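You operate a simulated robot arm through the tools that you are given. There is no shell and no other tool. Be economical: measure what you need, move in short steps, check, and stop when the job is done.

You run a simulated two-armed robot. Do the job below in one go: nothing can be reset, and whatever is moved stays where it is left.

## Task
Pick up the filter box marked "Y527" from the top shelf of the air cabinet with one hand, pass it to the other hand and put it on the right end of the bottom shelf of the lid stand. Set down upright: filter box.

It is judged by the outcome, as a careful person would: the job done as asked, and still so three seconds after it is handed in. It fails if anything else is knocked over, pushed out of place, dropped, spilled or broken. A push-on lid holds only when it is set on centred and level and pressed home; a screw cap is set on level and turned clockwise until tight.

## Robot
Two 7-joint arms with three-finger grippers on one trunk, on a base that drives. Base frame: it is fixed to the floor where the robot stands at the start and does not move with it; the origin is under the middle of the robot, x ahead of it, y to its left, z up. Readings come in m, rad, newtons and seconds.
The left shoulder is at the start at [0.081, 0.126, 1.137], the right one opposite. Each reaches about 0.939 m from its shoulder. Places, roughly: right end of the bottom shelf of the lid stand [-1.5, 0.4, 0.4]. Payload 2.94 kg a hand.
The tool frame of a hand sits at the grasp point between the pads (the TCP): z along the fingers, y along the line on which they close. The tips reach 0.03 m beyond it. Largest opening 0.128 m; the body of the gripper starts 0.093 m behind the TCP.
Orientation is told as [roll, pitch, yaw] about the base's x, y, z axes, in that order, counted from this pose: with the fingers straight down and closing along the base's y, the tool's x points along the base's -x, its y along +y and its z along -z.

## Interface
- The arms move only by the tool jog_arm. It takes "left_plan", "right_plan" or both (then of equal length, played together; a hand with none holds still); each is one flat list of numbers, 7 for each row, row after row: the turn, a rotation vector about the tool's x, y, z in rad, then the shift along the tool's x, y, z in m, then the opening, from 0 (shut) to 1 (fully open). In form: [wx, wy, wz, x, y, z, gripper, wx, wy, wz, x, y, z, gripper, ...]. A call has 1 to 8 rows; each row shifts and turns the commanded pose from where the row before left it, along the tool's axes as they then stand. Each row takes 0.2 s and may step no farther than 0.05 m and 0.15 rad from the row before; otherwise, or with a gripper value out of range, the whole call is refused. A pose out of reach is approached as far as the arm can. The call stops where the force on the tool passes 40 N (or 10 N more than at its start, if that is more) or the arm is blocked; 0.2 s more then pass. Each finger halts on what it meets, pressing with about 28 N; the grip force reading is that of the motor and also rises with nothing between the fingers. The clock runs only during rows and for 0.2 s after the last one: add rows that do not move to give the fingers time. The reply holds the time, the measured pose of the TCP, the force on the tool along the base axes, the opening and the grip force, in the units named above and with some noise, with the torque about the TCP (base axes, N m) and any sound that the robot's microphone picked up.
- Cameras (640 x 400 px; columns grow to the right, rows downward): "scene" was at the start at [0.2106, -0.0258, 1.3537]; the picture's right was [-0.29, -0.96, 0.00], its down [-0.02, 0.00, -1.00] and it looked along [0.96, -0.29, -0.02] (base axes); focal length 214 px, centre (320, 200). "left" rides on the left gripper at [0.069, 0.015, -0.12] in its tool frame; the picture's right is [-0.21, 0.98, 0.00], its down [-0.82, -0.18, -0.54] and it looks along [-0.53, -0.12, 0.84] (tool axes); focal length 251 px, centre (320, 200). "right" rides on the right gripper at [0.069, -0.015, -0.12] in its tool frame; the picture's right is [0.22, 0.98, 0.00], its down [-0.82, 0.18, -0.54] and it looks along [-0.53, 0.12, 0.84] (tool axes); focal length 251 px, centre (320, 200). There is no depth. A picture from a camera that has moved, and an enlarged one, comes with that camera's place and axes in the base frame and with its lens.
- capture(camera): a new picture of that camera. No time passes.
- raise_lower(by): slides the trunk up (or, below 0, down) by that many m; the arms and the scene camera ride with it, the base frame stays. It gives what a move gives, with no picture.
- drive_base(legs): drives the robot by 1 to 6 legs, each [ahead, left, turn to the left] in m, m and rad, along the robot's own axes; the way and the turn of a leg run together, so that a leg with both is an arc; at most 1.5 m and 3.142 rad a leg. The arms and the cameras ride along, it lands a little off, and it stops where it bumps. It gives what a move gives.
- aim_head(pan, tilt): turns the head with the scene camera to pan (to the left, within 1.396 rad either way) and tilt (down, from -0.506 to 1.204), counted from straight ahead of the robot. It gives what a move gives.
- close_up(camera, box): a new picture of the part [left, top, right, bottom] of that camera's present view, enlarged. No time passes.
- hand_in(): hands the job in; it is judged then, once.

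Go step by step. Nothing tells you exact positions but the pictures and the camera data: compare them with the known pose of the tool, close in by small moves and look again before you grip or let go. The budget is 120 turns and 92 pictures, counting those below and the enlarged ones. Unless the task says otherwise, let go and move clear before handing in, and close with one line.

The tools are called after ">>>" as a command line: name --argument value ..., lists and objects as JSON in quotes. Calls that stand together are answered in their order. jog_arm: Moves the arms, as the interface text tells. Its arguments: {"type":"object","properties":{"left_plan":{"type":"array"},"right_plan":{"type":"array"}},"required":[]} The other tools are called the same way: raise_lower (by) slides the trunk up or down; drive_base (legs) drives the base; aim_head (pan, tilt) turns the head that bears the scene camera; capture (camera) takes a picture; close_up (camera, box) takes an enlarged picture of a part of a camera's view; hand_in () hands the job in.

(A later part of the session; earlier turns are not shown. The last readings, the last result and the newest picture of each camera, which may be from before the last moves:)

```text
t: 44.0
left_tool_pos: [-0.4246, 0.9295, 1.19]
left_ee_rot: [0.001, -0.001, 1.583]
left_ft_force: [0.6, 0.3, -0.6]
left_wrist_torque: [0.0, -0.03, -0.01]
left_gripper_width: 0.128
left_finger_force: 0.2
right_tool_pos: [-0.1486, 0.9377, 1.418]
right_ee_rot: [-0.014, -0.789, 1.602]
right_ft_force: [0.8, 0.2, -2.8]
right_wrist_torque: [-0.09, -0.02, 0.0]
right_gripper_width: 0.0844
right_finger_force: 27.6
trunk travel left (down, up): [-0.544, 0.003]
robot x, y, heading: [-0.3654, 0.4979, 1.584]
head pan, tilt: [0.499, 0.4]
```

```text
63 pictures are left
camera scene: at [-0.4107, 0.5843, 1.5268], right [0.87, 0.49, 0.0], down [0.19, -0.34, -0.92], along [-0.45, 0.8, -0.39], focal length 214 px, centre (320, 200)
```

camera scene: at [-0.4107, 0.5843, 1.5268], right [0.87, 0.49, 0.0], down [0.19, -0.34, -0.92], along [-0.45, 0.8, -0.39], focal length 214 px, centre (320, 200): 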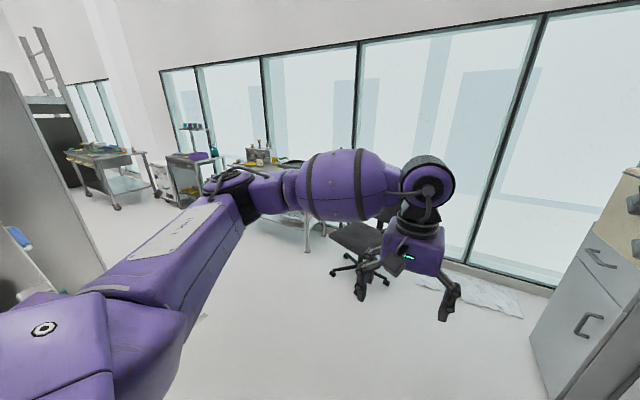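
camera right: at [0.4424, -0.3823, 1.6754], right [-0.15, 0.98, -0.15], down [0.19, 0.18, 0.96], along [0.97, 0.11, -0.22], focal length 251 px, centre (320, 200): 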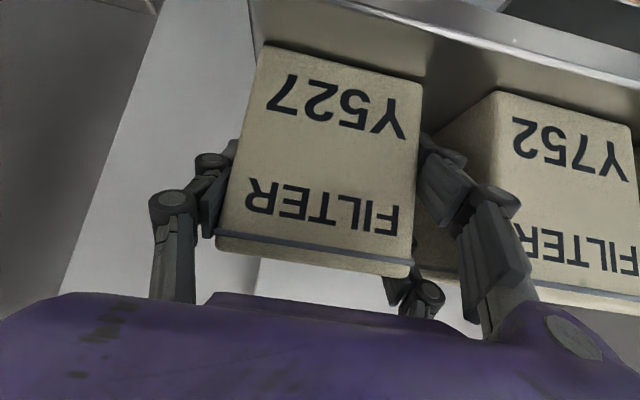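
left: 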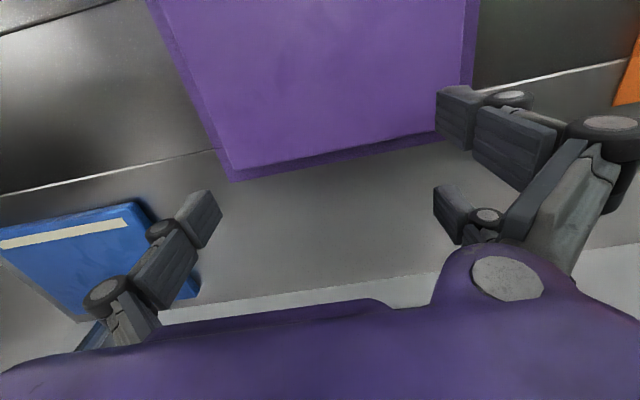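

The space here is open. I'll bring the left hand up with fingers 15° below horizontal, then yaw it to point across toward the box.

>>> jog_arm --left_plan '[0, -0.131, 0, 0, 0.015, 0, 1, 0, -0.131, 0, 0, 0.015, 0, 1, 0, -0.131, 0, 0, 0.015, 0, 1, 0, -0.131, 0, 0, 0.015, 0, 1, 0, -0.131, 0, 0, 0.015, 0, 1, 0, -0.131, 0, 0, 0.015, 0, 1, 0, -0.131, 0, 0, 0.015, 0, 1, 0, -0.131, 0, 0, 0.015, 0, 1]'

>>> jog_arm --left_plan '[0, -0.131, 0, 0, 0, 0, 1, 0, -0.131, 0, 0, 0, 0, 1, 0, 0, 0, -0.0473, 0, -0.0127, 1, 0, 0, 0, -0.0473, 0, -0.0127, 1, 0, 0, 0, -0.0473, 0, -0.0127, 1, 0, 0, 0, -0.0473, 0, -0.0127, 1]'

>>> jog_arm --left_plan '[0.138, 0, 0.037, 0, 0, 0, 1, 0.138, 0, 0.037, 0, 0, 0, 1, 0.138, 0, 0.037, 0, 0, 0, 1, 0.138, 0, 0.037, 0, 0, 0, 1, 0.138, 0, 0.037, 0, 0, 0, 1, 0.138, 0, 0.037, 0, 0, 0, 1, 0.138, 0, 0.037, 0, 0, 0, 1, 0.138, 0, 0.037, 0, 0, 0, 1]'

>>> jog_arm --left_plan '[0.138, 0, 0.037, 0, 0, 0, 1, 0.138, 0, 0.037, 0, 0, 0, 1, 0.138, 0, 0.037, 0, 0, 0, 1, 0, 0, 0, 0, 0, 0, 1]'

>>> aim_head --pan -0.1 --tilt 0.35

>>> capture --camera "scene"

>>> capture --camera "left"

```text
t: 45.8
left_tool_pos: [-0.4944, 0.9682, 1.1947]
left_ee_rot: [0.026, -0.88, 1.498]
left_ft_force: [-0.4, -1.1, 0.3]
left_wrist_torque: [-0.06, -0.01, -0.06]
left_gripper_width: 0.1278
left_finger_force: 0.1
left hand out of reach, approached as far as the arm can: row 5, 6, 7, 8
right_tool_pos: [-0.1511, 0.9351, 1.418]
right_ee_rot: [-0.016, -0.789, 1.602]
right_ft_force: [-0.3, -0.2, -2.8]
right_wrist_torque: [-0.09, -0.04, -0.02]
right_gripper_width: 0.0849
right_finger_force: 28.0
trunk travel left (down, up): [-0.544, 0.003]
robot x, y, heading: [-0.3654, 0.4974, 1.583]
head pan, tilt: [0.499, 0.4]
```

```text
t: 47.2
left_tool_pos: [-0.4794, 1.0435, 1.3839]
left_ee_rot: [0.037, -1.07, 1.483]
left_ft_force: [0.8, 0.0, 0.0]
left_wrist_torque: [-0.02, -0.06, 0.03]
left_gripper_width: 0.1281
left_finger_force: 0.1
left hand out of reach, approached as far as the arm can: row 1, 2
right_tool_pos: [-0.1462, 0.9355, 1.4183]
right_ee_rot: [-0.014, -0.792, 1.6]
right_ft_force: [-0.2, -0.3, -2.5]
right_wrist_torque: [-0.12, 0.0, 0.02]
right_gripper_width: 0.0849
right_finger_force: 28.5
trunk travel left (down, up): [-0.544, 0.003]
robot x, y, heading: [-0.3662, 0.4922, 1.584]
head pan, tilt: [0.499, 0.4]
```

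```text
t: 49.0
left_tool_pos: [-0.4813, 1.0395, 1.3832]
left_ee_rot: [-0.381, -1.111, 1.019]
left_ft_force: [-0.4, -0.9, 0.9]
left_wrist_torque: [-0.02, 0.0, 0.01]
left_gripper_width: 0.1279
left_finger_force: 0.1
left hand out of reach, approached as far as the arm can: row 7, 8
right_tool_pos: [-0.1489, 0.9346, 1.4181]
right_ee_rot: [-0.013, -0.79, 1.604]
right_ft_force: [0.1, 0.1, -2.1]
right_wrist_torque: [-0.1, 0.04, -0.03]
right_gripper_width: 0.0846
right_finger_force: 28.4
trunk travel left (down, up): [-0.544, 0.003]
robot x, y, heading: [-0.3655, 0.4951, 1.586]
head pan, tilt: [0.499, 0.4]
```

```text
t: 50.0
left_tool_pos: [-0.4804, 1.0402, 1.3837]
left_ee_rot: [-0.382, -1.109, 1.019]
left_ft_force: [-0.2, 0.4, -0.3]
left_wrist_torque: [0.01, -0.01, -0.03]
left_gripper_width: 0.1282
left_finger_force: 0.0
left hand out of reach, approached as far as the arm can: row 1, 2, 3
right_tool_pos: [-0.1494, 0.9357, 1.4178]
right_ee_rot: [-0.013, -0.787, 1.603]
right_ft_force: [0.3, -0.4, -2.1]
right_wrist_torque: [-0.09, -0.01, 0.0]
right_gripper_width: 0.0847
right_finger_force: 28.0
trunk travel left (down, up): [-0.544, 0.003]
robot x, y, heading: [-0.3665, 0.4933, 1.589]
head pan, tilt: [0.499, 0.4]
```

```text
t: 51.0
left_tool_pos: [-0.4814, 1.0408, 1.3828]
left_ee_rot: [-0.384, -1.109, 1.02]
left_ft_force: [0.3, 0.0, 0.0]
left_wrist_torque: [0.04, 0.01, -0.02]
left_gripper_width: 0.128
left_finger_force: 0.1
right_tool_pos: [-0.1486, 0.9356, 1.4171]
right_ee_rot: [-0.013, -0.789, 1.602]
right_ft_force: [0.6, 0.2, -2.2]
right_wrist_torque: [-0.1, 0.03, 0.01]
right_gripper_width: 0.0847
right_finger_force: 28.6
trunk travel left (down, up): [-0.544, 0.003]
robot x, y, heading: [-0.3681, 0.4985, 1.583]
head pan, tilt: [-0.099, 0.351]
```

```text
62 pictures are left
camera scene: at [-0.3575, 0.5964, 1.5313], right [1.0, -0.09, 0.0], down [-0.03, -0.34, -0.94], along [0.08, 0.94, -0.34], focal length 214 px, centre (320, 200)
```

scene: 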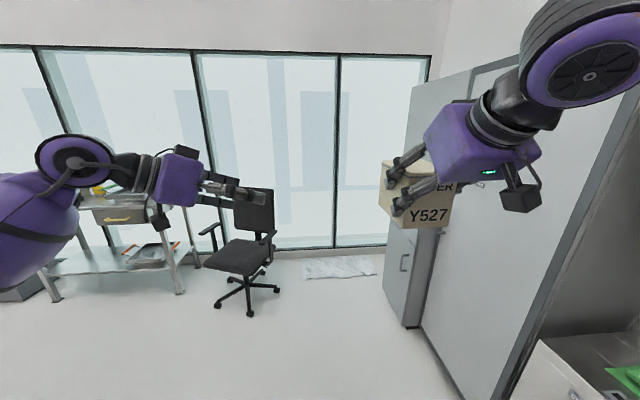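

```text
61 pictures are left
camera left: at [-0.597, 0.9645, 1.3685], right [-0.55, 0.83, 0.03], down [-0.1, -0.1, 0.99], along [0.83, 0.54, 0.14], focal length 251 px, centre (320, 200)
```

left: 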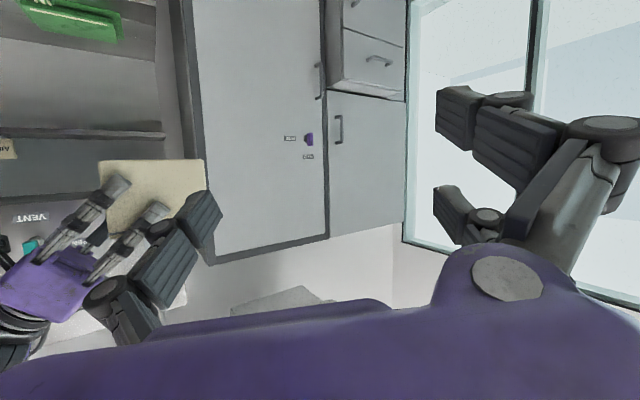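

The left wrist stops at about 57° inward yaw, so I'll turn the right hand (with the box) inward instead to make the hands perpendicular, and level the left hand's closing axis.

>>> jog_arm --right_plan '[0, 0, 0, -0.021, 0.027, 0.021, 0.4, 0, 0, 0, -0.021, 0.027, 0.021, 0.4, 0, 0, 0, -0.021, 0.027, 0.021, 0.4, -0.0999, 0, -0.0999, 0, 0, 0, 0.4, -0.0999, 0, -0.0999, 0, 0, 0, 0.4, -0.0999, 0, -0.0999, 0, 0, 0, 0.4, -0.0999, 0, -0.0999, 0, 0, 0, 0.4]' --left_plan '[0, 0, 0.092, 0, 0, 0, 1, 0, 0, 0.092, 0, 0, 0, 1, 0, 0, 0, 0, 0, 0, 1, 0, 0, 0, 0, 0, 0, 1, 0, 0, 0, 0, 0, 0, 1, 0, 0, 0, 0, 0, 0, 1, 0, 0, 0, 0, 0, 0, 1]'

>>> capture --camera "scene"

>>> capture --camera "left"

```text
t: 52.6
left_tool_pos: [-0.4799, 1.0398, 1.3844]
left_ee_rot: [-0.383, -1.107, 1.019]
left_ft_force: [0.1, 1.4, 0.4]
left_wrist_torque: [0.0, -0.05, 0.03]
left_gripper_width: 0.1278
left_finger_force: 0.0
left hand out of reach, approached as far as the arm can: row 1, 2
right_tool_pos: [-0.2315, 1.0245, 1.4173]
right_ee_rot: [-0.012, -0.784, 2.166]
right_ft_force: [0.7, 0.6, -2.8]
right_wrist_torque: [-0.07, -0.05, -0.01]
right_gripper_width: 0.0846
right_finger_force: 28.1
trunk travel left (down, up): [-0.544, 0.003]
robot x, y, heading: [-0.3687, 0.4974, 1.578]
head pan, tilt: [-0.099, 0.351]
```

```text
60 pictures are left
camera scene: at [-0.3563, 0.5963, 1.5313], right [1.0, -0.09, 0.0], down [-0.03, -0.34, -0.94], along [0.08, 0.94, -0.34], focal length 214 px, centre (320, 200)
```

scene: 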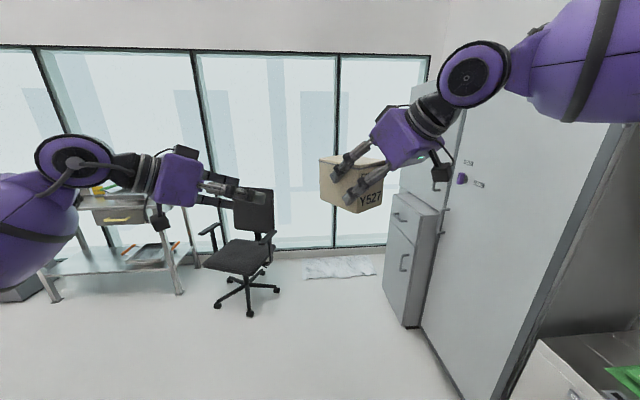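

```text
59 pictures are left
camera left: at [-0.596, 0.9645, 1.3687], right [-0.55, 0.83, 0.03], down [-0.1, -0.1, 0.99], along [0.83, 0.54, 0.14], focal length 251 px, centre (320, 200)
```

left: 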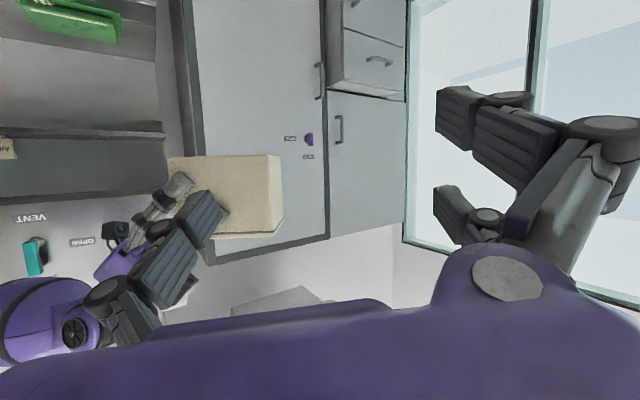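

The left wrist is at a joint limit, so I'll tilt the box with the right hand to match the left hand's exact orientation and bring it onto the left hand's approach axis.

>>> jog_arm --right_plan '[-0.04, 0.084, -0.011, 0, 0, 0, 0.4, -0.04, 0.084, -0.011, 0, 0, 0, 0.4, 0, 0, 0, -0.0193, 0.0049, 0.0364, 0.4, 0, 0, 0, -0.0193, 0.0049, 0.0364, 0.4, 0, 0, 0, -0.0193, 0.0049, 0.0364, 0.4, 0, 0, 0, -0.0193, 0.0049, 0.0364, 0.4, 0, 0, 0, 0, 0, 0, 0.4]'

>>> capture --camera "scene"

>>> capture --camera "left"

```text
t: 54.2
left_tool_pos: [-0.4819, 1.0406, 1.3831]
left_ee_rot: [-0.384, -1.109, 1.022]
left_ft_force: [-0.1, 0.4, -0.2]
left_wrist_torque: [-0.04, -0.01, 0.02]
left_gripper_width: 0.128
left_finger_force: 0.1
right_tool_pos: [-0.2753, 1.0886, 1.375]
right_ee_rot: [0.042, -0.616, 2.198]
right_ft_force: [0.5, -0.7, -3.7]
right_wrist_torque: [-0.1, -0.01, 0.02]
right_gripper_width: 0.0847
right_finger_force: 27.6
right hand out of reach, approached as far as the arm can: row 5, 6
trunk travel left (down, up): [-0.544, 0.003]
robot x, y, heading: [-0.3655, 0.4977, 1.584]
head pan, tilt: [-0.099, 0.351]
```

```text
58 pictures are left
camera scene: at [-0.3576, 0.5969, 1.5313], right [1.0, -0.09, 0.0], down [-0.03, -0.34, -0.94], along [0.08, 0.94, -0.34], focal length 214 px, centre (320, 200)
```

scene: 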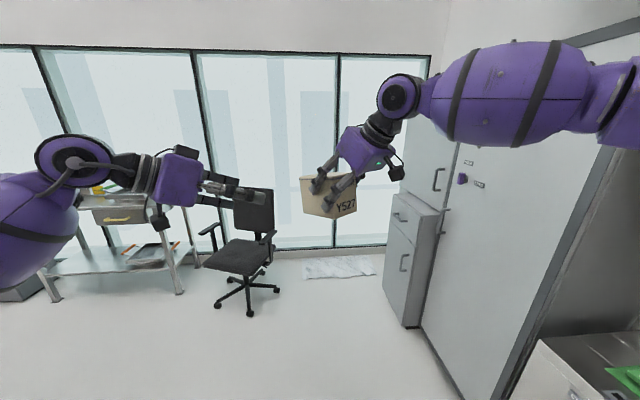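

```text
57 pictures are left
camera left: at [-0.5972, 0.965, 1.3683], right [-0.55, 0.83, 0.03], down [-0.1, -0.1, 0.99], along [0.83, 0.54, 0.14], focal length 251 px, centre (320, 200)
```

left: 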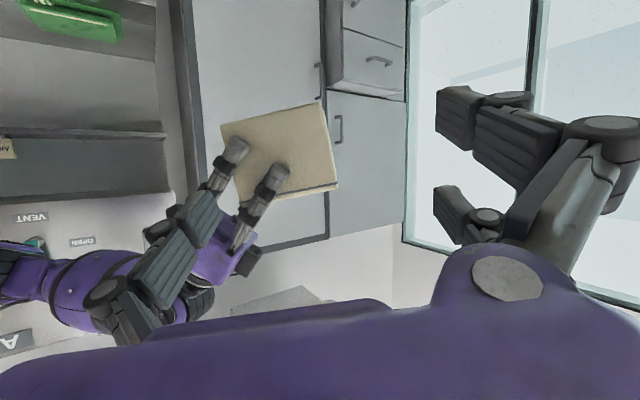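

Orientations match almost exactly. I'll shift the left hand sideways onto the box's axis.

>>> jog_arm --left_plan '[0, 0, 0, -0.0097, -0.0252, 0, 1, 0, 0, 0, -0.0097, -0.0252, 0, 1, 0, 0, 0, -0.0097, -0.0252, 0, 1, 0, 0, 0, 0, 0, 0, 1]'

>>> capture --camera "left"

```text
t: 55.2
left_tool_pos: [-0.4251, 0.9936, 1.4228]
left_ee_rot: [-0.383, -1.109, 1.021]
left_ft_force: [0.4, 0.7, -0.2]
left_wrist_torque: [-0.01, 0.0, -0.02]
left_gripper_width: 0.1282
left_finger_force: 0.1
right_tool_pos: [-0.2758, 1.0868, 1.3744]
right_ee_rot: [0.044, -0.616, 2.2]
right_ft_force: [0.1, 0.7, -3.1]
right_wrist_torque: [-0.08, -0.03, -0.01]
right_gripper_width: 0.0848
right_finger_force: 28.2
trunk travel left (down, up): [-0.544, 0.003]
robot x, y, heading: [-0.3718, 0.4985, 1.583]
head pan, tilt: [-0.099, 0.351]
```

```text
56 pictures are left
camera left: at [-0.5411, 0.9166, 1.4087], right [-0.55, 0.83, 0.03], down [-0.1, -0.1, 0.99], along [0.83, 0.54, 0.14], focal length 251 px, centre (320, 200)
```

left: 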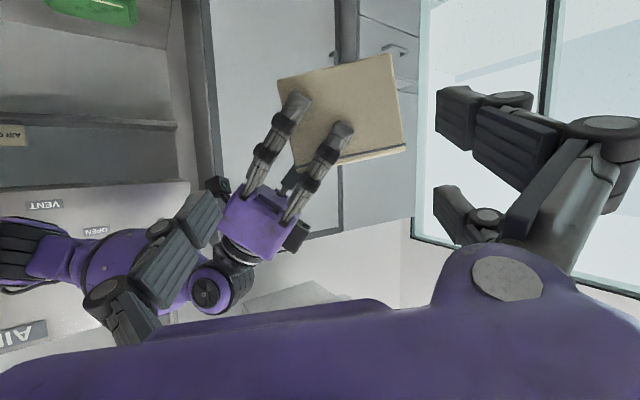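

The box looks deeper (front to back) than wide. I need its exact depth before gripping it that way, so I'll zoom in.

>>> close_up --camera "left" --box '[230, 30, 430, 190]'

>>> close_up --camera "scene" --box '[240, 130, 420, 250]'

```text
2.50 times, centred on (330, 110) of left
camera zoom: at [-0.5411, 0.9166, 1.4087], right [-0.55, 0.83, 0.03], down [-0.1, -0.1, 0.99], along [0.83, 0.54, 0.14], focal length 629 px, centre (295, 425)
```

zoom: 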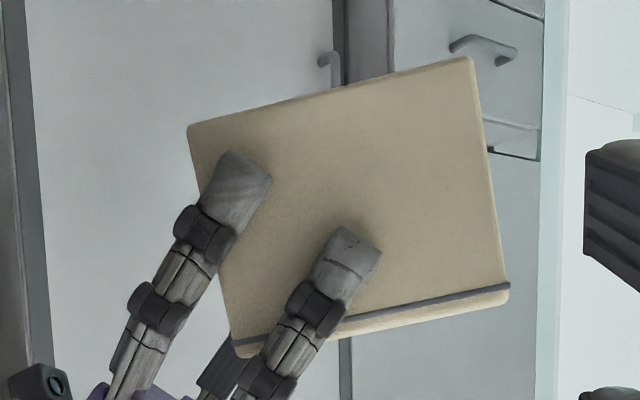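

```text
3.33 times, centred on (330, 190) of scene
camera zoom: at [-0.3579, 0.5965, 1.5313], right [1.0, -0.09, 0.0], down [-0.03, -0.34, -0.94], along [0.08, 0.94, -0.34], focal length 715 px, centre (287, 233)
```

zoom: 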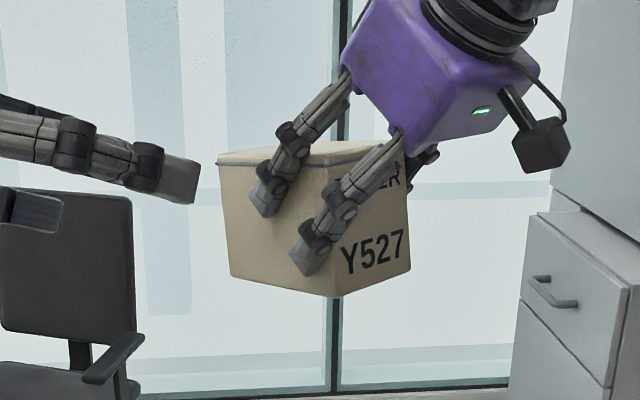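

The box is about 0.116 m deep against a 0.128 m max opening, so this grip is tight but possible when centred; the centre is 21 mm toward the left tool's +y. I'll shift by that and approach partway.

>>> jog_arm --left_plan '[0, 0, 0, 0, 0.021, 0, 1, 0, 0, 0, 0, 0, 0.03, 1, 0, 0, 0, 0, 0, 0.03, 1, 0, 0, 0, 0, 0, 0.025, 1, 0, 0, 0, 0, 0, 0, 1]'

>>> close_up --camera "left" --box '[120, 0, 520, 250]'

>>> capture --camera "scene"

```text
t: 56.4
left_tool_pos: [-0.3735, 1.0527, 1.3855]
left_ee_rot: [-0.384, -1.107, 1.019]
left_ft_force: [0.8, -0.3, 0.1]
left_wrist_torque: [-0.03, -0.02, 0.01]
left_gripper_width: 0.1279
left_finger_force: 0.0
right_tool_pos: [-0.2742, 1.0871, 1.375]
right_ee_rot: [0.043, -0.616, 2.199]
right_ft_force: [0.2, -1.2, -2.4]
right_wrist_torque: [-0.07, -0.06, 0.02]
right_gripper_width: 0.0846
right_finger_force: 27.7
trunk travel left (down, up): [-0.544, 0.003]
robot x, y, heading: [-0.3672, 0.4989, 1.592]
head pan, tilt: [-0.099, 0.351]
```

```text
1.60 times, centred on (320, 125) of left
camera zoom: at [-0.4896, 0.9762, 1.37], right [-0.55, 0.83, 0.03], down [-0.1, -0.1, 0.99], along [0.83, 0.54, 0.14], focal length 402 px, centre (320, 320)
```

zoom: 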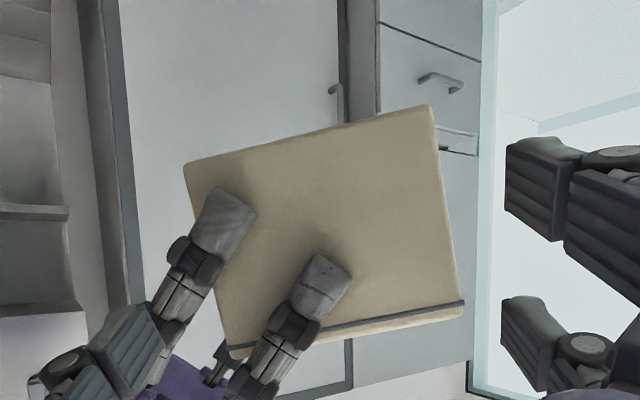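

```text
52 pictures are left
camera scene: at [-0.3577, 0.5961, 1.5314], right [1.0, -0.09, 0.0], down [-0.03, -0.34, -0.94], along [0.08, 0.94, -0.34], focal length 214 px, centre (320, 200)
```

scene: 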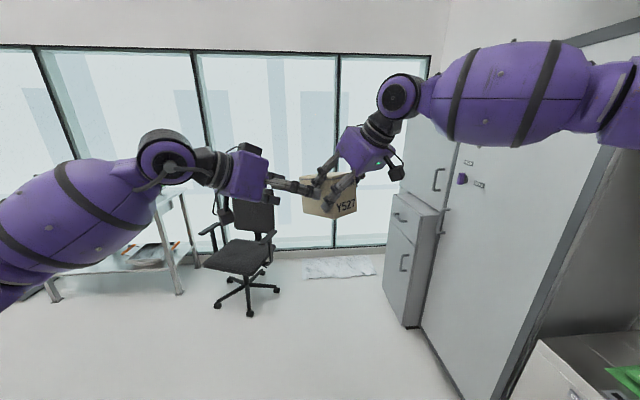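

The box is now centred to within 1 mm (edges ±0.058 against ±0.064 finger faces). I'll lower slightly and slide in with small steps, watching the force.

>>> jog_arm --left_plan '[0, 0, 0, 0.006, -0.001, 0, 1, 0, 0, 0, 0, 0, 0.015, 1, 0, 0, 0, 0, 0, 0.015, 1, 0, 0, 0, 0, 0, 0.01, 1, 0, 0, 0, 0, 0, 0, 1]'

>>> capture --camera "left"

>>> close_up --camera "scene" --box '[220, 120, 420, 245]'

```text
t: 57.6
left_tool_pos: [-0.3459, 1.0688, 1.3643]
left_ee_rot: [-0.386, -1.111, 1.016]
left_ft_force: [-15.5, -26.5, 9.5]
left_wrist_torque: [0.01, -0.71, -2.07]
left_gripper_width: 0.1289
left_finger_force: 0.0
right_tool_pos: [-0.2714, 1.089, 1.3737]
right_ee_rot: [0.041, -0.616, 2.195]
right_ft_force: [15.9, 28.6, -12.5]
right_wrist_torque: [0.38, -0.2, 0.25]
right_gripper_width: 0.0846
right_finger_force: 28.2
trunk travel left (down, up): [-0.544, 0.003]
robot x, y, heading: [-0.3685, 0.4983, 1.584]
head pan, tilt: [-0.099, 0.351]
```

```text
51 pictures are left
camera left: at [-0.4622, 0.9932, 1.3488], right [-0.55, 0.84, 0.03], down [-0.11, -0.11, 0.99], along [0.83, 0.54, 0.15], focal length 251 px, centre (320, 200)
```

left: 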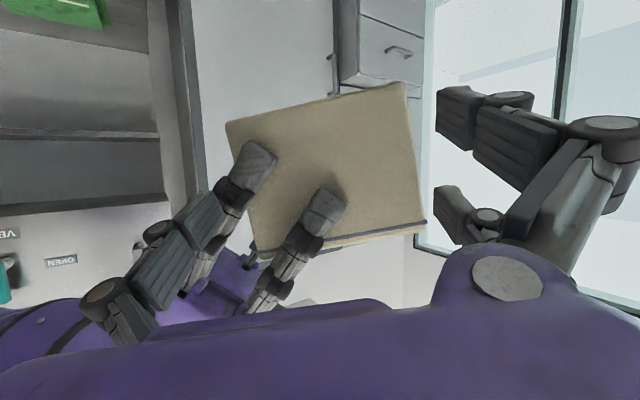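

```text
3.20 times, centred on (320, 182) of scene
camera zoom: at [-0.3575, 0.5962, 1.5313], right [1.0, -0.09, 0.0], down [-0.03, -0.34, -0.94], along [0.08, 0.94, -0.34], focal length 686 px, centre (320, 256)
```

zoom: 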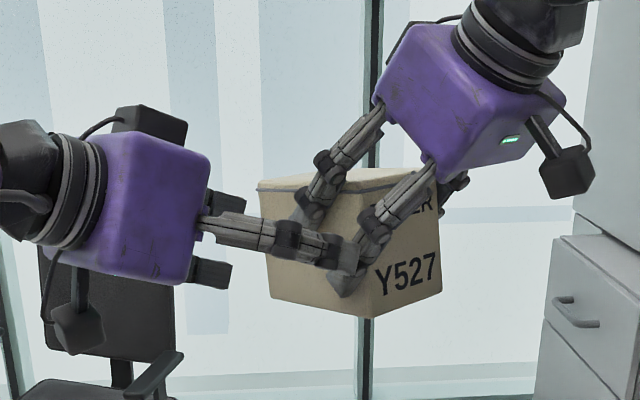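

Contact: about 32 N on the left hand's single front finger, either against the right hand's lower finger or the box edge. I'll back off 25 mm at once and look closely.

>>> jog_arm --left_plan '[0, 0, 0, 0, 0, -0.0125, 1, 0, 0, 0, 0, 0, -0.0125, 1, 0, 0, 0, 0, 0, 0, 1]'

>>> close_up --camera "left" --box '[180, 80, 340, 240]'

>>> close_up --camera "scene" --box '[260, 150, 380, 230]'

>>> close_up --camera "right" --box '[0, 0, 640, 400]'

```text
t: 58.4
left_tool_pos: [-0.3641, 1.0585, 1.3718]
left_ee_rot: [-0.385, -1.107, 1.022]
left_ft_force: [0.0, 0.0, -0.7]
left_wrist_torque: [-0.04, 0.01, 0.0]
left_gripper_width: 0.128
left_finger_force: 0.1
right_tool_pos: [-0.2753, 1.0853, 1.374]
right_ee_rot: [0.044, -0.618, 2.2]
right_ft_force: [-0.1, -0.5, -3.5]
right_wrist_torque: [-0.04, -0.06, 0.03]
right_gripper_width: 0.0846
right_finger_force: 27.8
trunk travel left (down, up): [-0.544, 0.003]
robot x, y, heading: [-0.3674, 0.4967, 1.585]
head pan, tilt: [-0.099, 0.351]
```

```text
2.50 times, centred on (260, 160) of left
camera zoom: at [-0.4797, 0.9825, 1.3569], right [-0.55, 0.83, 0.03], down [-0.1, -0.1, 0.99], along [0.83, 0.54, 0.14], focal length 629 px, centre (470, 300)
```

zoom: 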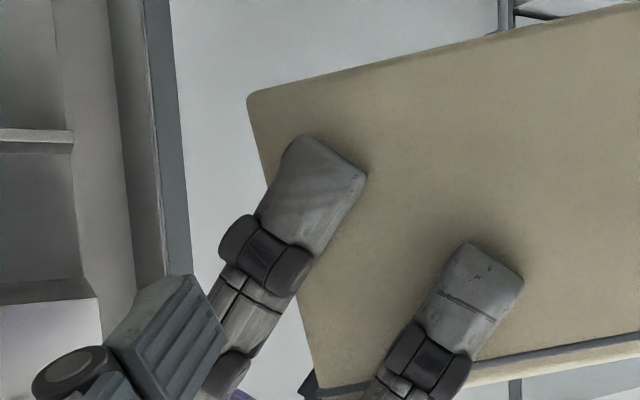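

```text
5.00 times, centred on (320, 190) of scene
camera zoom: at [-0.3569, 0.5969, 1.5313], right [1.0, -0.09, 0.0], down [-0.03, -0.34, -0.94], along [0.08, 0.94, -0.34], focal length 1072 px, centre (320, 250)
```

zoom: 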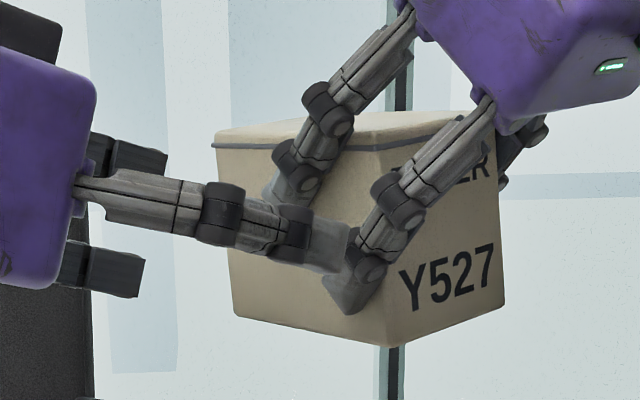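

```text
1.00 times, centred on (320, 200) of right (not enlarged: the box is as wide or as high as the picture)
camera zoom: at [-0.1839, 0.9976, 1.4319], right [-0.67, -0.74, -0.09], down [-0.33, 0.19, 0.92], along [-0.66, 0.65, -0.38], focal length 251 px, centre (320, 200)
```

zoom: 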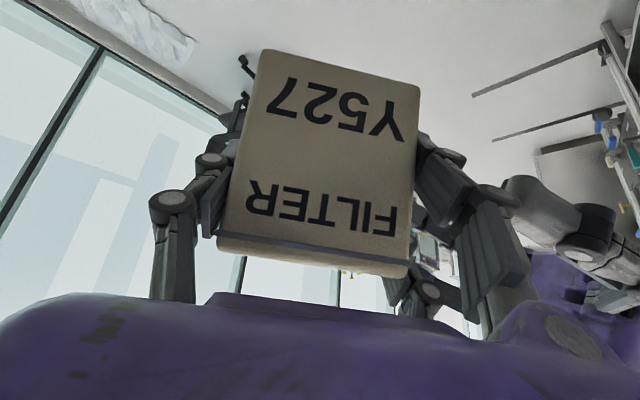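

The box hasn't slipped, and the right hand's lower finger is in the way at mid-height, so this grip geometry is blocked. I'll retreat the left hand, then roll the box about its front-back axis so the left hand can slide in lower and level.

>>> jog_arm --left_plan '[0, 0, 0, 0, 0, -0.03, 1, 0, 0, 0, 0, 0, -0.03, 1, 0, 0, 0, 0, 0, 0, 1, 0, 0, 0, 0, 0, 0, 1, 0, 0, 0, 0, 0, 0, 1, 0, 0, 0, 0, 0, 0, 1]' --right_plan '[0, 0, 0, 0, 0, 0, 0.4, 0, 0, 0, 0, 0, 0, 0.4, -0.093, 0, 0.093, 0, 0, 0, 0.4, -0.093, 0, 0.093, 0, 0, 0, 0.4, -0.093, 0, 0.093, 0, 0, 0, 0.4, 0, 0, 0, 0, 0, 0, 0.4]'

>>> capture --camera "scene"

>>> close_up --camera "left" --box '[180, 0, 500, 200]'

```text
t: 59.8
left_tool_pos: [-0.4116, 1.0267, 1.3968]
left_ee_rot: [-0.384, -1.109, 1.02]
left_ft_force: [-0.2, -0.8, 0.4]
left_wrist_torque: [0.0, 0.03, 0.01]
left_gripper_width: 0.1282
left_finger_force: 0.0
right_tool_pos: [-0.2757, 1.0876, 1.3756]
right_ee_rot: [0.503, -0.54, 1.879]
right_ft_force: [0.0, -0.1, -1.4]
right_wrist_torque: [-0.1, -0.05, 0.0]
right_gripper_width: 0.0844
right_finger_force: 27.9
trunk travel left (down, up): [-0.544, 0.003]
robot x, y, heading: [-0.3729, 0.4962, 1.584]
head pan, tilt: [-0.099, 0.351]
```

```text
46 pictures are left
camera scene: at [-0.3574, 0.5966, 1.5313], right [1.0, -0.09, 0.0], down [-0.03, -0.34, -0.94], along [0.08, 0.94, -0.34], focal length 214 px, centre (320, 200)
```

scene: 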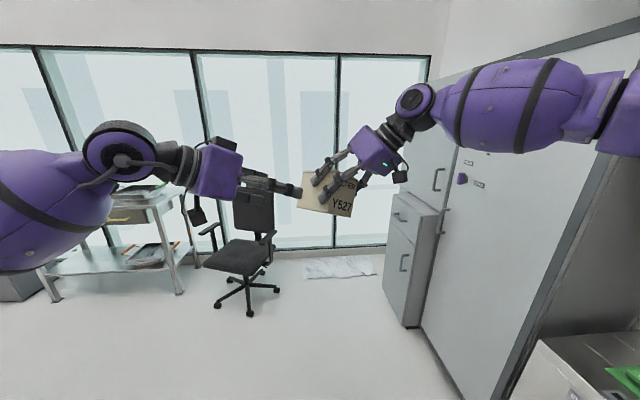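

```text
2.00 times, centred on (340, 100) of left
camera zoom: at [-0.5264, 0.9505, 1.3822], right [-0.55, 0.83, 0.03], down [-0.1, -0.1, 0.99], along [0.83, 0.54, 0.14], focal length 503 px, centre (280, 400)
```

zoom: 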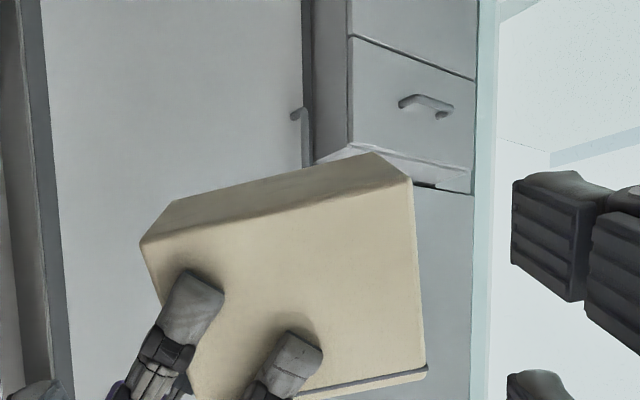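

The box is now square to the left hand (bottom edge 22 mm below its axis, centred within 1 mm), and the left front finger should pass just below the right's lower finger. I'll approach 5 cm and inspect.

>>> jog_arm --left_plan '[0, 0, 0, -0.001, 0, 0.025, 1, 0, 0, 0, 0, 0, 0.025, 1, 0, 0, 0, 0, 0, 0, 1]'

>>> close_up --camera "left" --box '[160, 60, 480, 260]'

>>> close_up --camera "scene" --box '[260, 150, 380, 230]'

```text
t: 60.6
left_tool_pos: [-0.3724, 1.0508, 1.3774]
left_ee_rot: [-0.383, -1.111, 1.019]
left_ft_force: [-0.7, 0.2, 0.6]
left_wrist_torque: [0.01, 0.02, 0.01]
left_gripper_width: 0.1279
left_finger_force: 0.2
right_tool_pos: [-0.2756, 1.0862, 1.3763]
right_ee_rot: [0.499, -0.541, 1.879]
right_ft_force: [0.2, -0.9, -2.2]
right_wrist_torque: [-0.03, -0.04, -0.01]
right_gripper_width: 0.0847
right_finger_force: 27.3
trunk travel left (down, up): [-0.544, 0.003]
robot x, y, heading: [-0.3661, 0.4992, 1.584]
head pan, tilt: [-0.099, 0.351]
```

```text
2.00 times, centred on (320, 160) of left
camera zoom: at [-0.488, 0.9743, 1.3628], right [-0.55, 0.83, 0.03], down [-0.1, -0.1, 0.99], along [0.83, 0.54, 0.14], focal length 503 px, centre (320, 280)
```

zoom: 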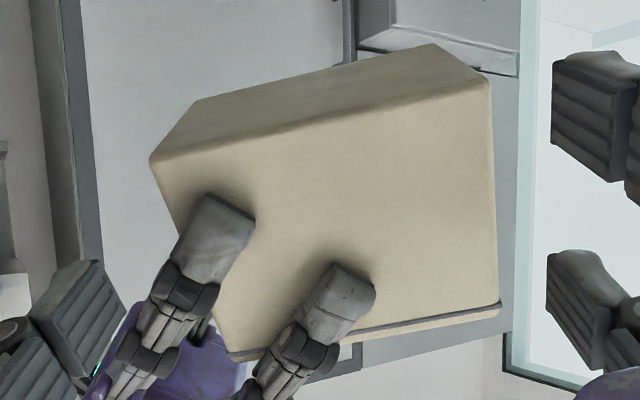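

```text
5.00 times, centred on (320, 190) of scene
camera zoom: at [-0.3582, 0.5955, 1.5314], right [1.0, -0.09, 0.0], down [-0.03, -0.34, -0.94], along [0.08, 0.94, -0.34], focal length 1072 px, centre (320, 250)
```

zoom: 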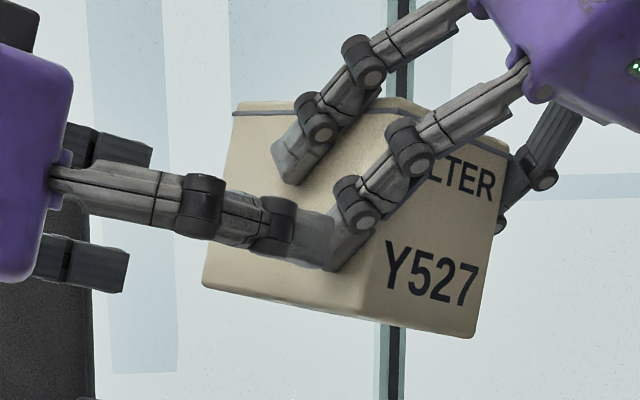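

The left finger's path clears the right finger by about 8 mm. I'll continue in small steps with force checks.

>>> jog_arm --left_plan '[0, 0, 0, 0, 0, 0.012, 1, 0, 0, 0, 0, 0, 0.012, 1, 0, 0, 0, 0, 0, 0.01, 1, 0, 0, 0, 0, 0, 0, 1]'

>>> close_up --camera "left" --box '[160, 60, 480, 260]'

```text
t: 61.6
left_tool_pos: [-0.3462, 1.0694, 1.3641]
left_ee_rot: [-0.384, -1.108, 1.021]
left_ft_force: [-0.1, 0.1, -0.2]
left_wrist_torque: [-0.01, 0.0, -0.05]
left_gripper_width: 0.1279
left_finger_force: 0.0
right_tool_pos: [-0.2752, 1.0876, 1.3764]
right_ee_rot: [0.5, -0.538, 1.877]
right_ft_force: [-1.1, 0.0, -3.3]
right_wrist_torque: [-0.05, -0.06, -0.03]
right_gripper_width: 0.0846
right_finger_force: 28.1
trunk travel left (down, up): [-0.544, 0.003]
robot x, y, heading: [-0.3659, 0.4953, 1.585]
head pan, tilt: [-0.099, 0.351]
```

```text
2.00 times, centred on (320, 160) of left
camera zoom: at [-0.4621, 0.9938, 1.3481], right [-0.55, 0.83, 0.03], down [-0.1, -0.1, 0.99], along [0.83, 0.54, 0.14], focal length 503 px, centre (320, 280)
```

zoom: 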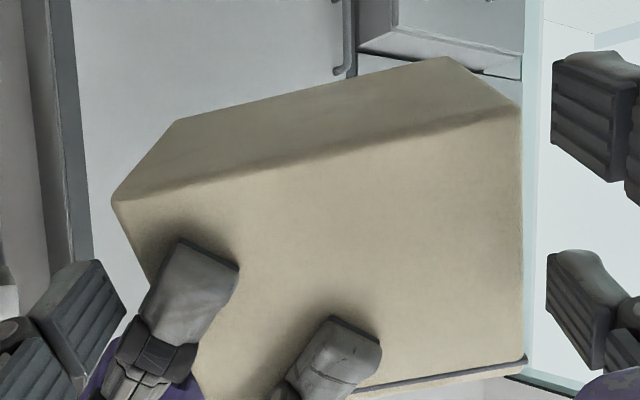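

There's no contact and the fingers straddle the box, with the lower back finger overlapping its bottom region too. I'll insert 4 cm more and then close gently.

>>> jog_arm --left_plan '[0, 0, 0, 0, 0, 0.014, 1, 0, 0, 0, 0, 0, 0.014, 1, 0, 0, 0, 0, 0, 0.012, 1, 0, 0, 0, 0, 0, 0, 1]'

>>> close_up --camera "scene" --box '[260, 150, 380, 230]'

>>> capture --camera "left"

```text
t: 62.6
left_tool_pos: [-0.3154, 1.0913, 1.3478]
left_ee_rot: [-0.384, -1.11, 1.02]
left_ft_force: [0.1, 0.1, -0.1]
left_wrist_torque: [-0.01, -0.01, -0.01]
left_gripper_width: 0.1279
left_finger_force: 0.0
right_tool_pos: [-0.2759, 1.0868, 1.3762]
right_ee_rot: [0.501, -0.54, 1.878]
right_ft_force: [-1.1, -0.8, -3.1]
right_wrist_torque: [-0.06, -0.08, -0.02]
right_gripper_width: 0.0847
right_finger_force: 28.0
trunk travel left (down, up): [-0.544, 0.003]
robot x, y, heading: [-0.3636, 0.4979, 1.584]
head pan, tilt: [-0.099, 0.351]
```

```text
5.00 times, centred on (320, 190) of scene
camera zoom: at [-0.3576, 0.5963, 1.5313], right [1.0, -0.09, 0.0], down [-0.03, -0.34, -0.94], along [0.08, 0.94, -0.34], focal length 1072 px, centre (320, 250)
```

zoom: 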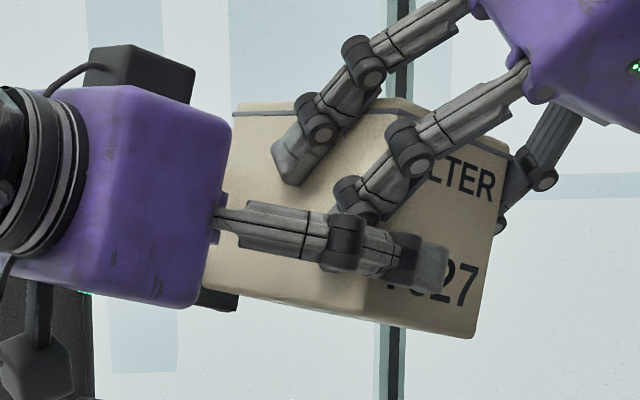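

```text
40 pictures are left
camera left: at [-0.4315, 1.0149, 1.3332], right [-0.55, 0.83, 0.03], down [-0.1, -0.1, 0.99], along [0.83, 0.54, 0.14], focal length 251 px, centre (320, 200)
```

left: 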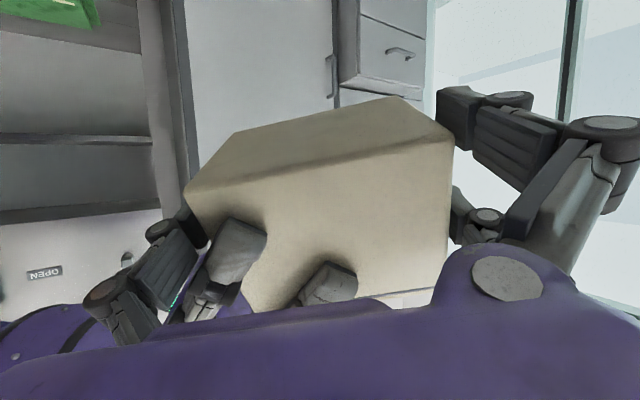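

The left fingers straddle the box properly. I'll close the left hand while the right still holds.

>>> jog_arm --left_plan '[0, 0, 0, 0, 0, 0, 0.93, 0, 0, 0, 0, 0, 0, 0.85, 0, 0, 0, 0, 0, 0, 0.7, 0, 0, 0, 0, 0, 0, 0.7]'

>>> capture --camera "left"

```text
t: 63.6
left_tool_pos: [-0.3167, 1.0917, 1.3475]
left_ee_rot: [-0.381, -1.107, 1.017]
left_ft_force: [-3.4, -2.8, -0.3]
left_wrist_torque: [0.59, 0.29, 0.53]
left_gripper_width: 0.1196
left_finger_force: 28.4
right_tool_pos: [-0.2755, 1.088, 1.3762]
right_ee_rot: [0.501, -0.54, 1.877]
right_ft_force: [4.2, 2.8, -2.5]
right_wrist_torque: [-0.6, -0.49, -0.63]
right_gripper_width: 0.0848
right_finger_force: 27.3
trunk travel left (down, up): [-0.544, 0.003]
robot x, y, heading: [-0.3665, 0.4994, 1.586]
head pan, tilt: [-0.099, 0.351]
```

```text
39 pictures are left
camera left: at [-0.4318, 1.0149, 1.3331], right [-0.55, 0.83, 0.03], down [-0.1, -0.1, 0.99], along [0.83, 0.54, 0.14], focal length 251 px, centre (320, 200)
```

left: 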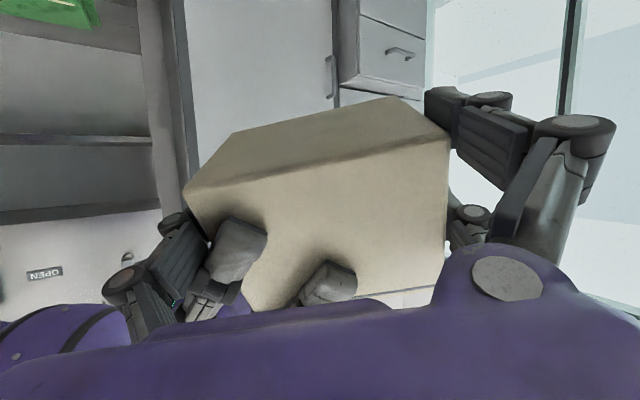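

Both hands hold it (left at 119.6 mm, 28 N). I'll open the right hand a little and check that the left holds alone.

>>> jog_arm --right_plan '[0, 0, 0, 0, 0, 0, 0.69, 0, 0, 0, 0, 0, 0, 0.78, 0, 0, 0, 0, 0, 0, 0.78]'

>>> capture --camera "left"

>>> close_up --camera "scene" --box '[260, 150, 380, 230]'

```text
t: 64.4
left_tool_pos: [-0.3143, 1.0918, 1.3485]
left_ee_rot: [-0.383, -1.108, 1.021]
left_ft_force: [1.0, 0.2, -0.3]
left_wrist_torque: [-0.03, 0.04, 0.01]
left_gripper_width: 0.1197
left_finger_force: 27.8
right_tool_pos: [-0.2751, 1.0871, 1.3764]
right_ee_rot: [0.502, -0.543, 1.878]
right_ft_force: [0.3, -0.9, 0.1]
right_wrist_torque: [0.0, 0.02, 0.0]
right_gripper_width: 0.1
right_finger_force: 0.1
trunk travel left (down, up): [-0.544, 0.003]
robot x, y, heading: [-0.3667, 0.4956, 1.58]
head pan, tilt: [-0.099, 0.351]
```

```text
38 pictures are left
camera left: at [-0.4315, 1.0149, 1.3329], right [-0.55, 0.83, 0.03], down [-0.1, -0.1, 0.99], along [0.83, 0.54, 0.14], focal length 251 px, centre (320, 200)
```

left: 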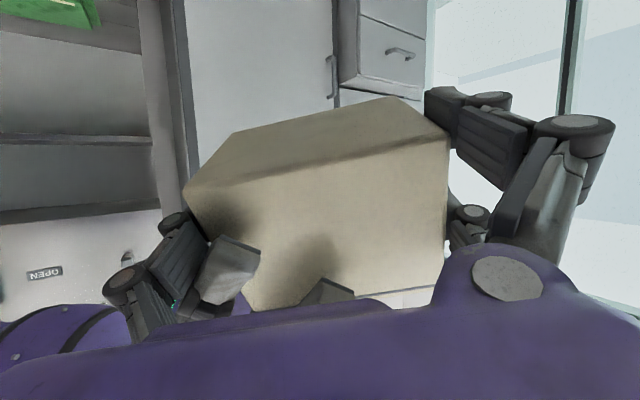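

```text
5.00 times, centred on (320, 190) of scene
camera zoom: at [-0.3574, 0.5964, 1.5313], right [1.0, -0.09, 0.0], down [-0.03, -0.34, -0.94], along [0.08, 0.94, -0.34], focal length 1072 px, centre (320, 250)
```

zoom: 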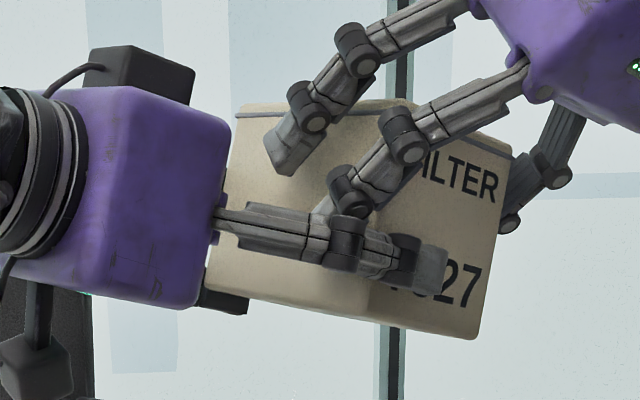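

The left hand holds it steadily. I'll withdraw the right hand along its own axis.

>>> jog_arm --right_plan '[0, 0, 0, 0, 0, -0.02, 0.78, 0, 0, 0, 0, 0, -0.03, 0.78, 0, 0, 0, 0, 0, -0.04, 0.78, 0, 0, 0, 0, 0, -0.04, 0.78, 0, 0, 0, 0, 0, 0, 0.78]'

>>> capture --camera "scene"

>>> close_up --camera "scene" --box '[260, 150, 380, 230]'

>>> capture --camera "left"

```text
t: 65.6
left_tool_pos: [-0.3163, 1.0921, 1.3488]
left_ee_rot: [-0.383, -1.108, 1.021]
left_ft_force: [-0.2, 0.1, 0.3]
left_wrist_torque: [-0.06, 0.08, -0.01]
left_gripper_width: 0.1198
left_finger_force: 27.7
right_tool_pos: [-0.1982, 1.0511, 1.4738]
right_ee_rot: [0.5, -0.539, 1.88]
right_ft_force: [-0.5, 1.3, -0.3]
right_wrist_torque: [0.01, 0.01, 0.0]
right_gripper_width: 0.0999
right_finger_force: 0.1
trunk travel left (down, up): [-0.544, 0.003]
robot x, y, heading: [-0.363, 0.4983, 1.586]
head pan, tilt: [-0.099, 0.351]
```

```text
36 pictures are left
camera scene: at [-0.3579, 0.5971, 1.5312], right [1.0, -0.09, 0.0], down [-0.03, -0.34, -0.94], along [0.08, 0.94, -0.34], focal length 214 px, centre (320, 200)
```

scene: 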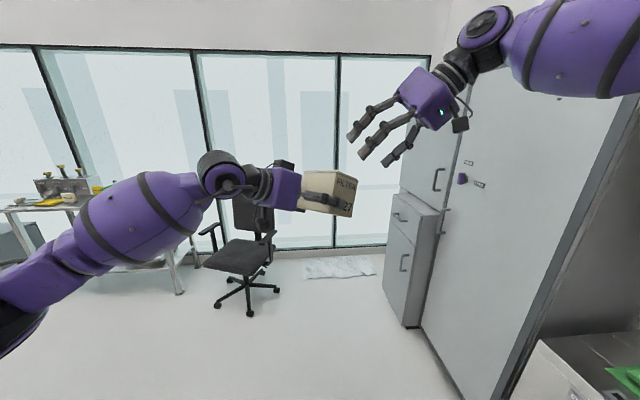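

```text
5.00 times, centred on (320, 190) of scene
camera zoom: at [-0.3579, 0.5971, 1.5312], right [1.0, -0.09, 0.0], down [-0.03, -0.34, -0.94], along [0.08, 0.94, -0.34], focal length 1072 px, centre (320, 250)
```

zoom: 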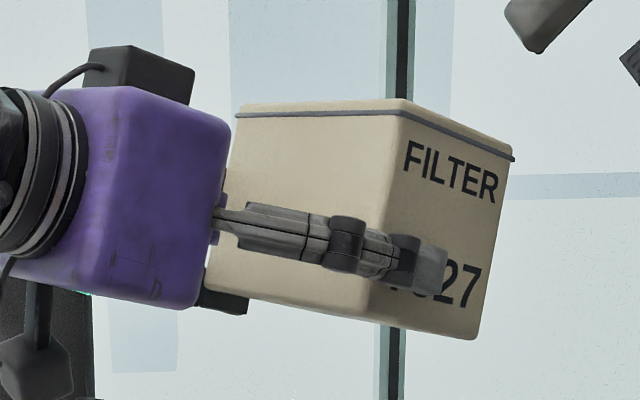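

```text
34 pictures are left
camera left: at [-0.432, 1.0155, 1.3325], right [-0.55, 0.83, 0.03], down [-0.1, -0.1, 0.99], along [0.83, 0.54, 0.14], focal length 251 px, centre (320, 200)
```

left: 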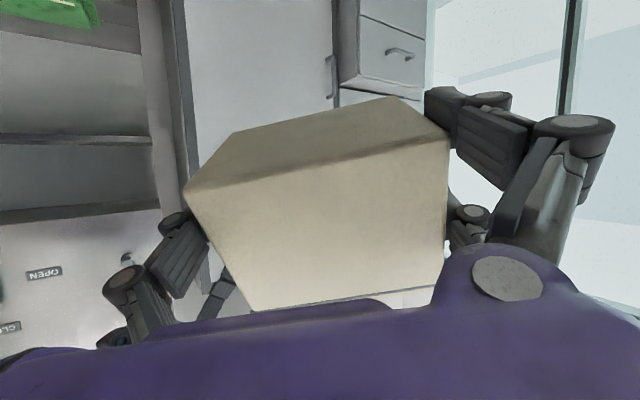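

The left hand holds the box firmly, but its lower finger overhangs the box bottom by about 11 mm, which would foul the shelf. I'll have the right hand take hold from above so the left can slide up to mid-height, starting by turning the right hand and moving over the box.

>>> jog_arm --right_plan '[0, 0.131, 0, 0, 0, 0, 0.8, 0, 0.131, 0, 0, 0, 0, 0.8, 0, 0.131, 0, 0, 0, 0, 0.8, 0, 0.131, 0, 0, 0, 0, 0.8, 0, 0.131, 0, 0, 0, 0, 0.8, 0, 0.13, 0, 0, 0, 0, 0.8, 0, 0, 0, 0, 0, 0, 0.8]'

>>> jog_arm --right_plan '[0, 0, 0, -0.0402, 0, -0.0084, 0.8, 0, 0, 0, -0.0402, 0, -0.0084, 0.8, 0, 0, 0, -0.0402, 0, -0.0084, 0.8, 0, 0, 0, 0, 0, 0, 0.8]'

>>> capture --camera "scene"

>>> capture --camera "right"

```text
t: 67.2
left_tool_pos: [-0.3154, 1.0906, 1.3485]
left_ee_rot: [-0.383, -1.107, 1.02]
left_ft_force: [1.3, 0.4, 0.0]
left_wrist_torque: [-0.05, 0.06, -0.01]
left_gripper_width: 0.1197
left_finger_force: 27.8
right_tool_pos: [-0.1481, 0.9448, 1.4473]
right_ee_rot: [0.423, 0.091, 2.2]
right_ft_force: [-0.3, -0.6, 0.7]
right_wrist_torque: [0.0, -0.03, 0.02]
right_gripper_width: 0.1025
right_finger_force: 0.0
right hand out of reach, approached as far as the arm can: row 2, 3, 4, 5, 6
trunk travel left (down, up): [-0.544, 0.003]
robot x, y, heading: [-0.366, 0.4985, 1.582]
head pan, tilt: [-0.099, 0.351]
```

```text
t: 68.2
left_tool_pos: [-0.3159, 1.0913, 1.3478]
left_ee_rot: [-0.384, -1.108, 1.018]
left_ft_force: [0.5, -0.9, 0.7]
left_wrist_torque: [-0.05, 0.04, -0.03]
left_gripper_width: 0.1196
left_finger_force: 28.0
right_tool_pos: [-0.1568, 0.9482, 1.4337]
right_ee_rot: [0.424, 0.091, 2.199]
right_ft_force: [-0.1, 0.3, -0.4]
right_wrist_torque: [-0.01, -0.02, 0.03]
right_gripper_width: 0.1023
right_finger_force: 0.0
right hand out of reach, approached as far as the arm can: row 1, 2, 3
trunk travel left (down, up): [-0.544, 0.003]
robot x, y, heading: [-0.3644, 0.4968, 1.581]
head pan, tilt: [-0.099, 0.351]
```

```text
33 pictures are left
camera scene: at [-0.3575, 0.5963, 1.5313], right [1.0, -0.09, 0.0], down [-0.03, -0.34, -0.94], along [0.08, 0.94, -0.34], focal length 214 px, centre (320, 200)
```

scene: 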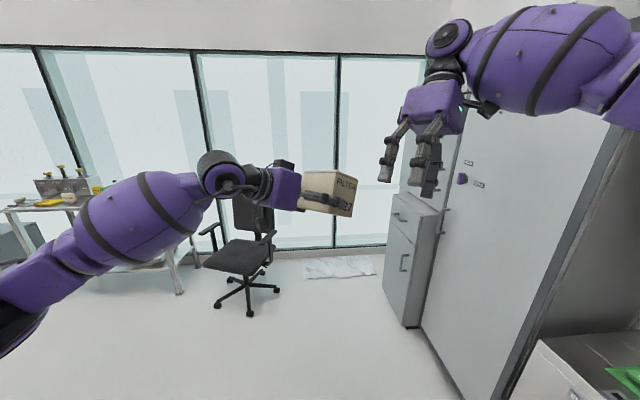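

```text
32 pictures are left
camera right: at [-0.0706, 0.9366, 1.5419], right [-0.62, -0.67, 0.42], down [-0.46, 0.74, 0.49], along [-0.64, 0.11, -0.76], focal length 251 px, centre (320, 200)
```

right: 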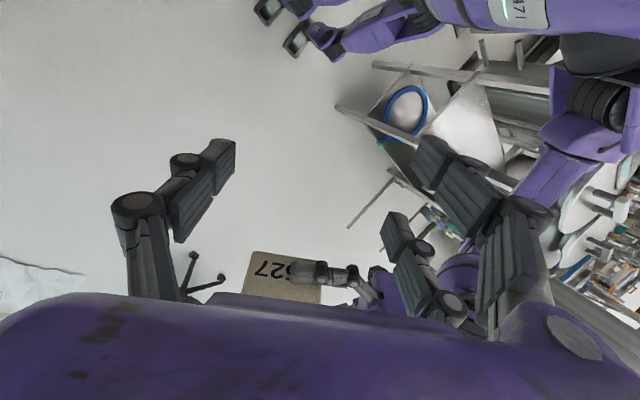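

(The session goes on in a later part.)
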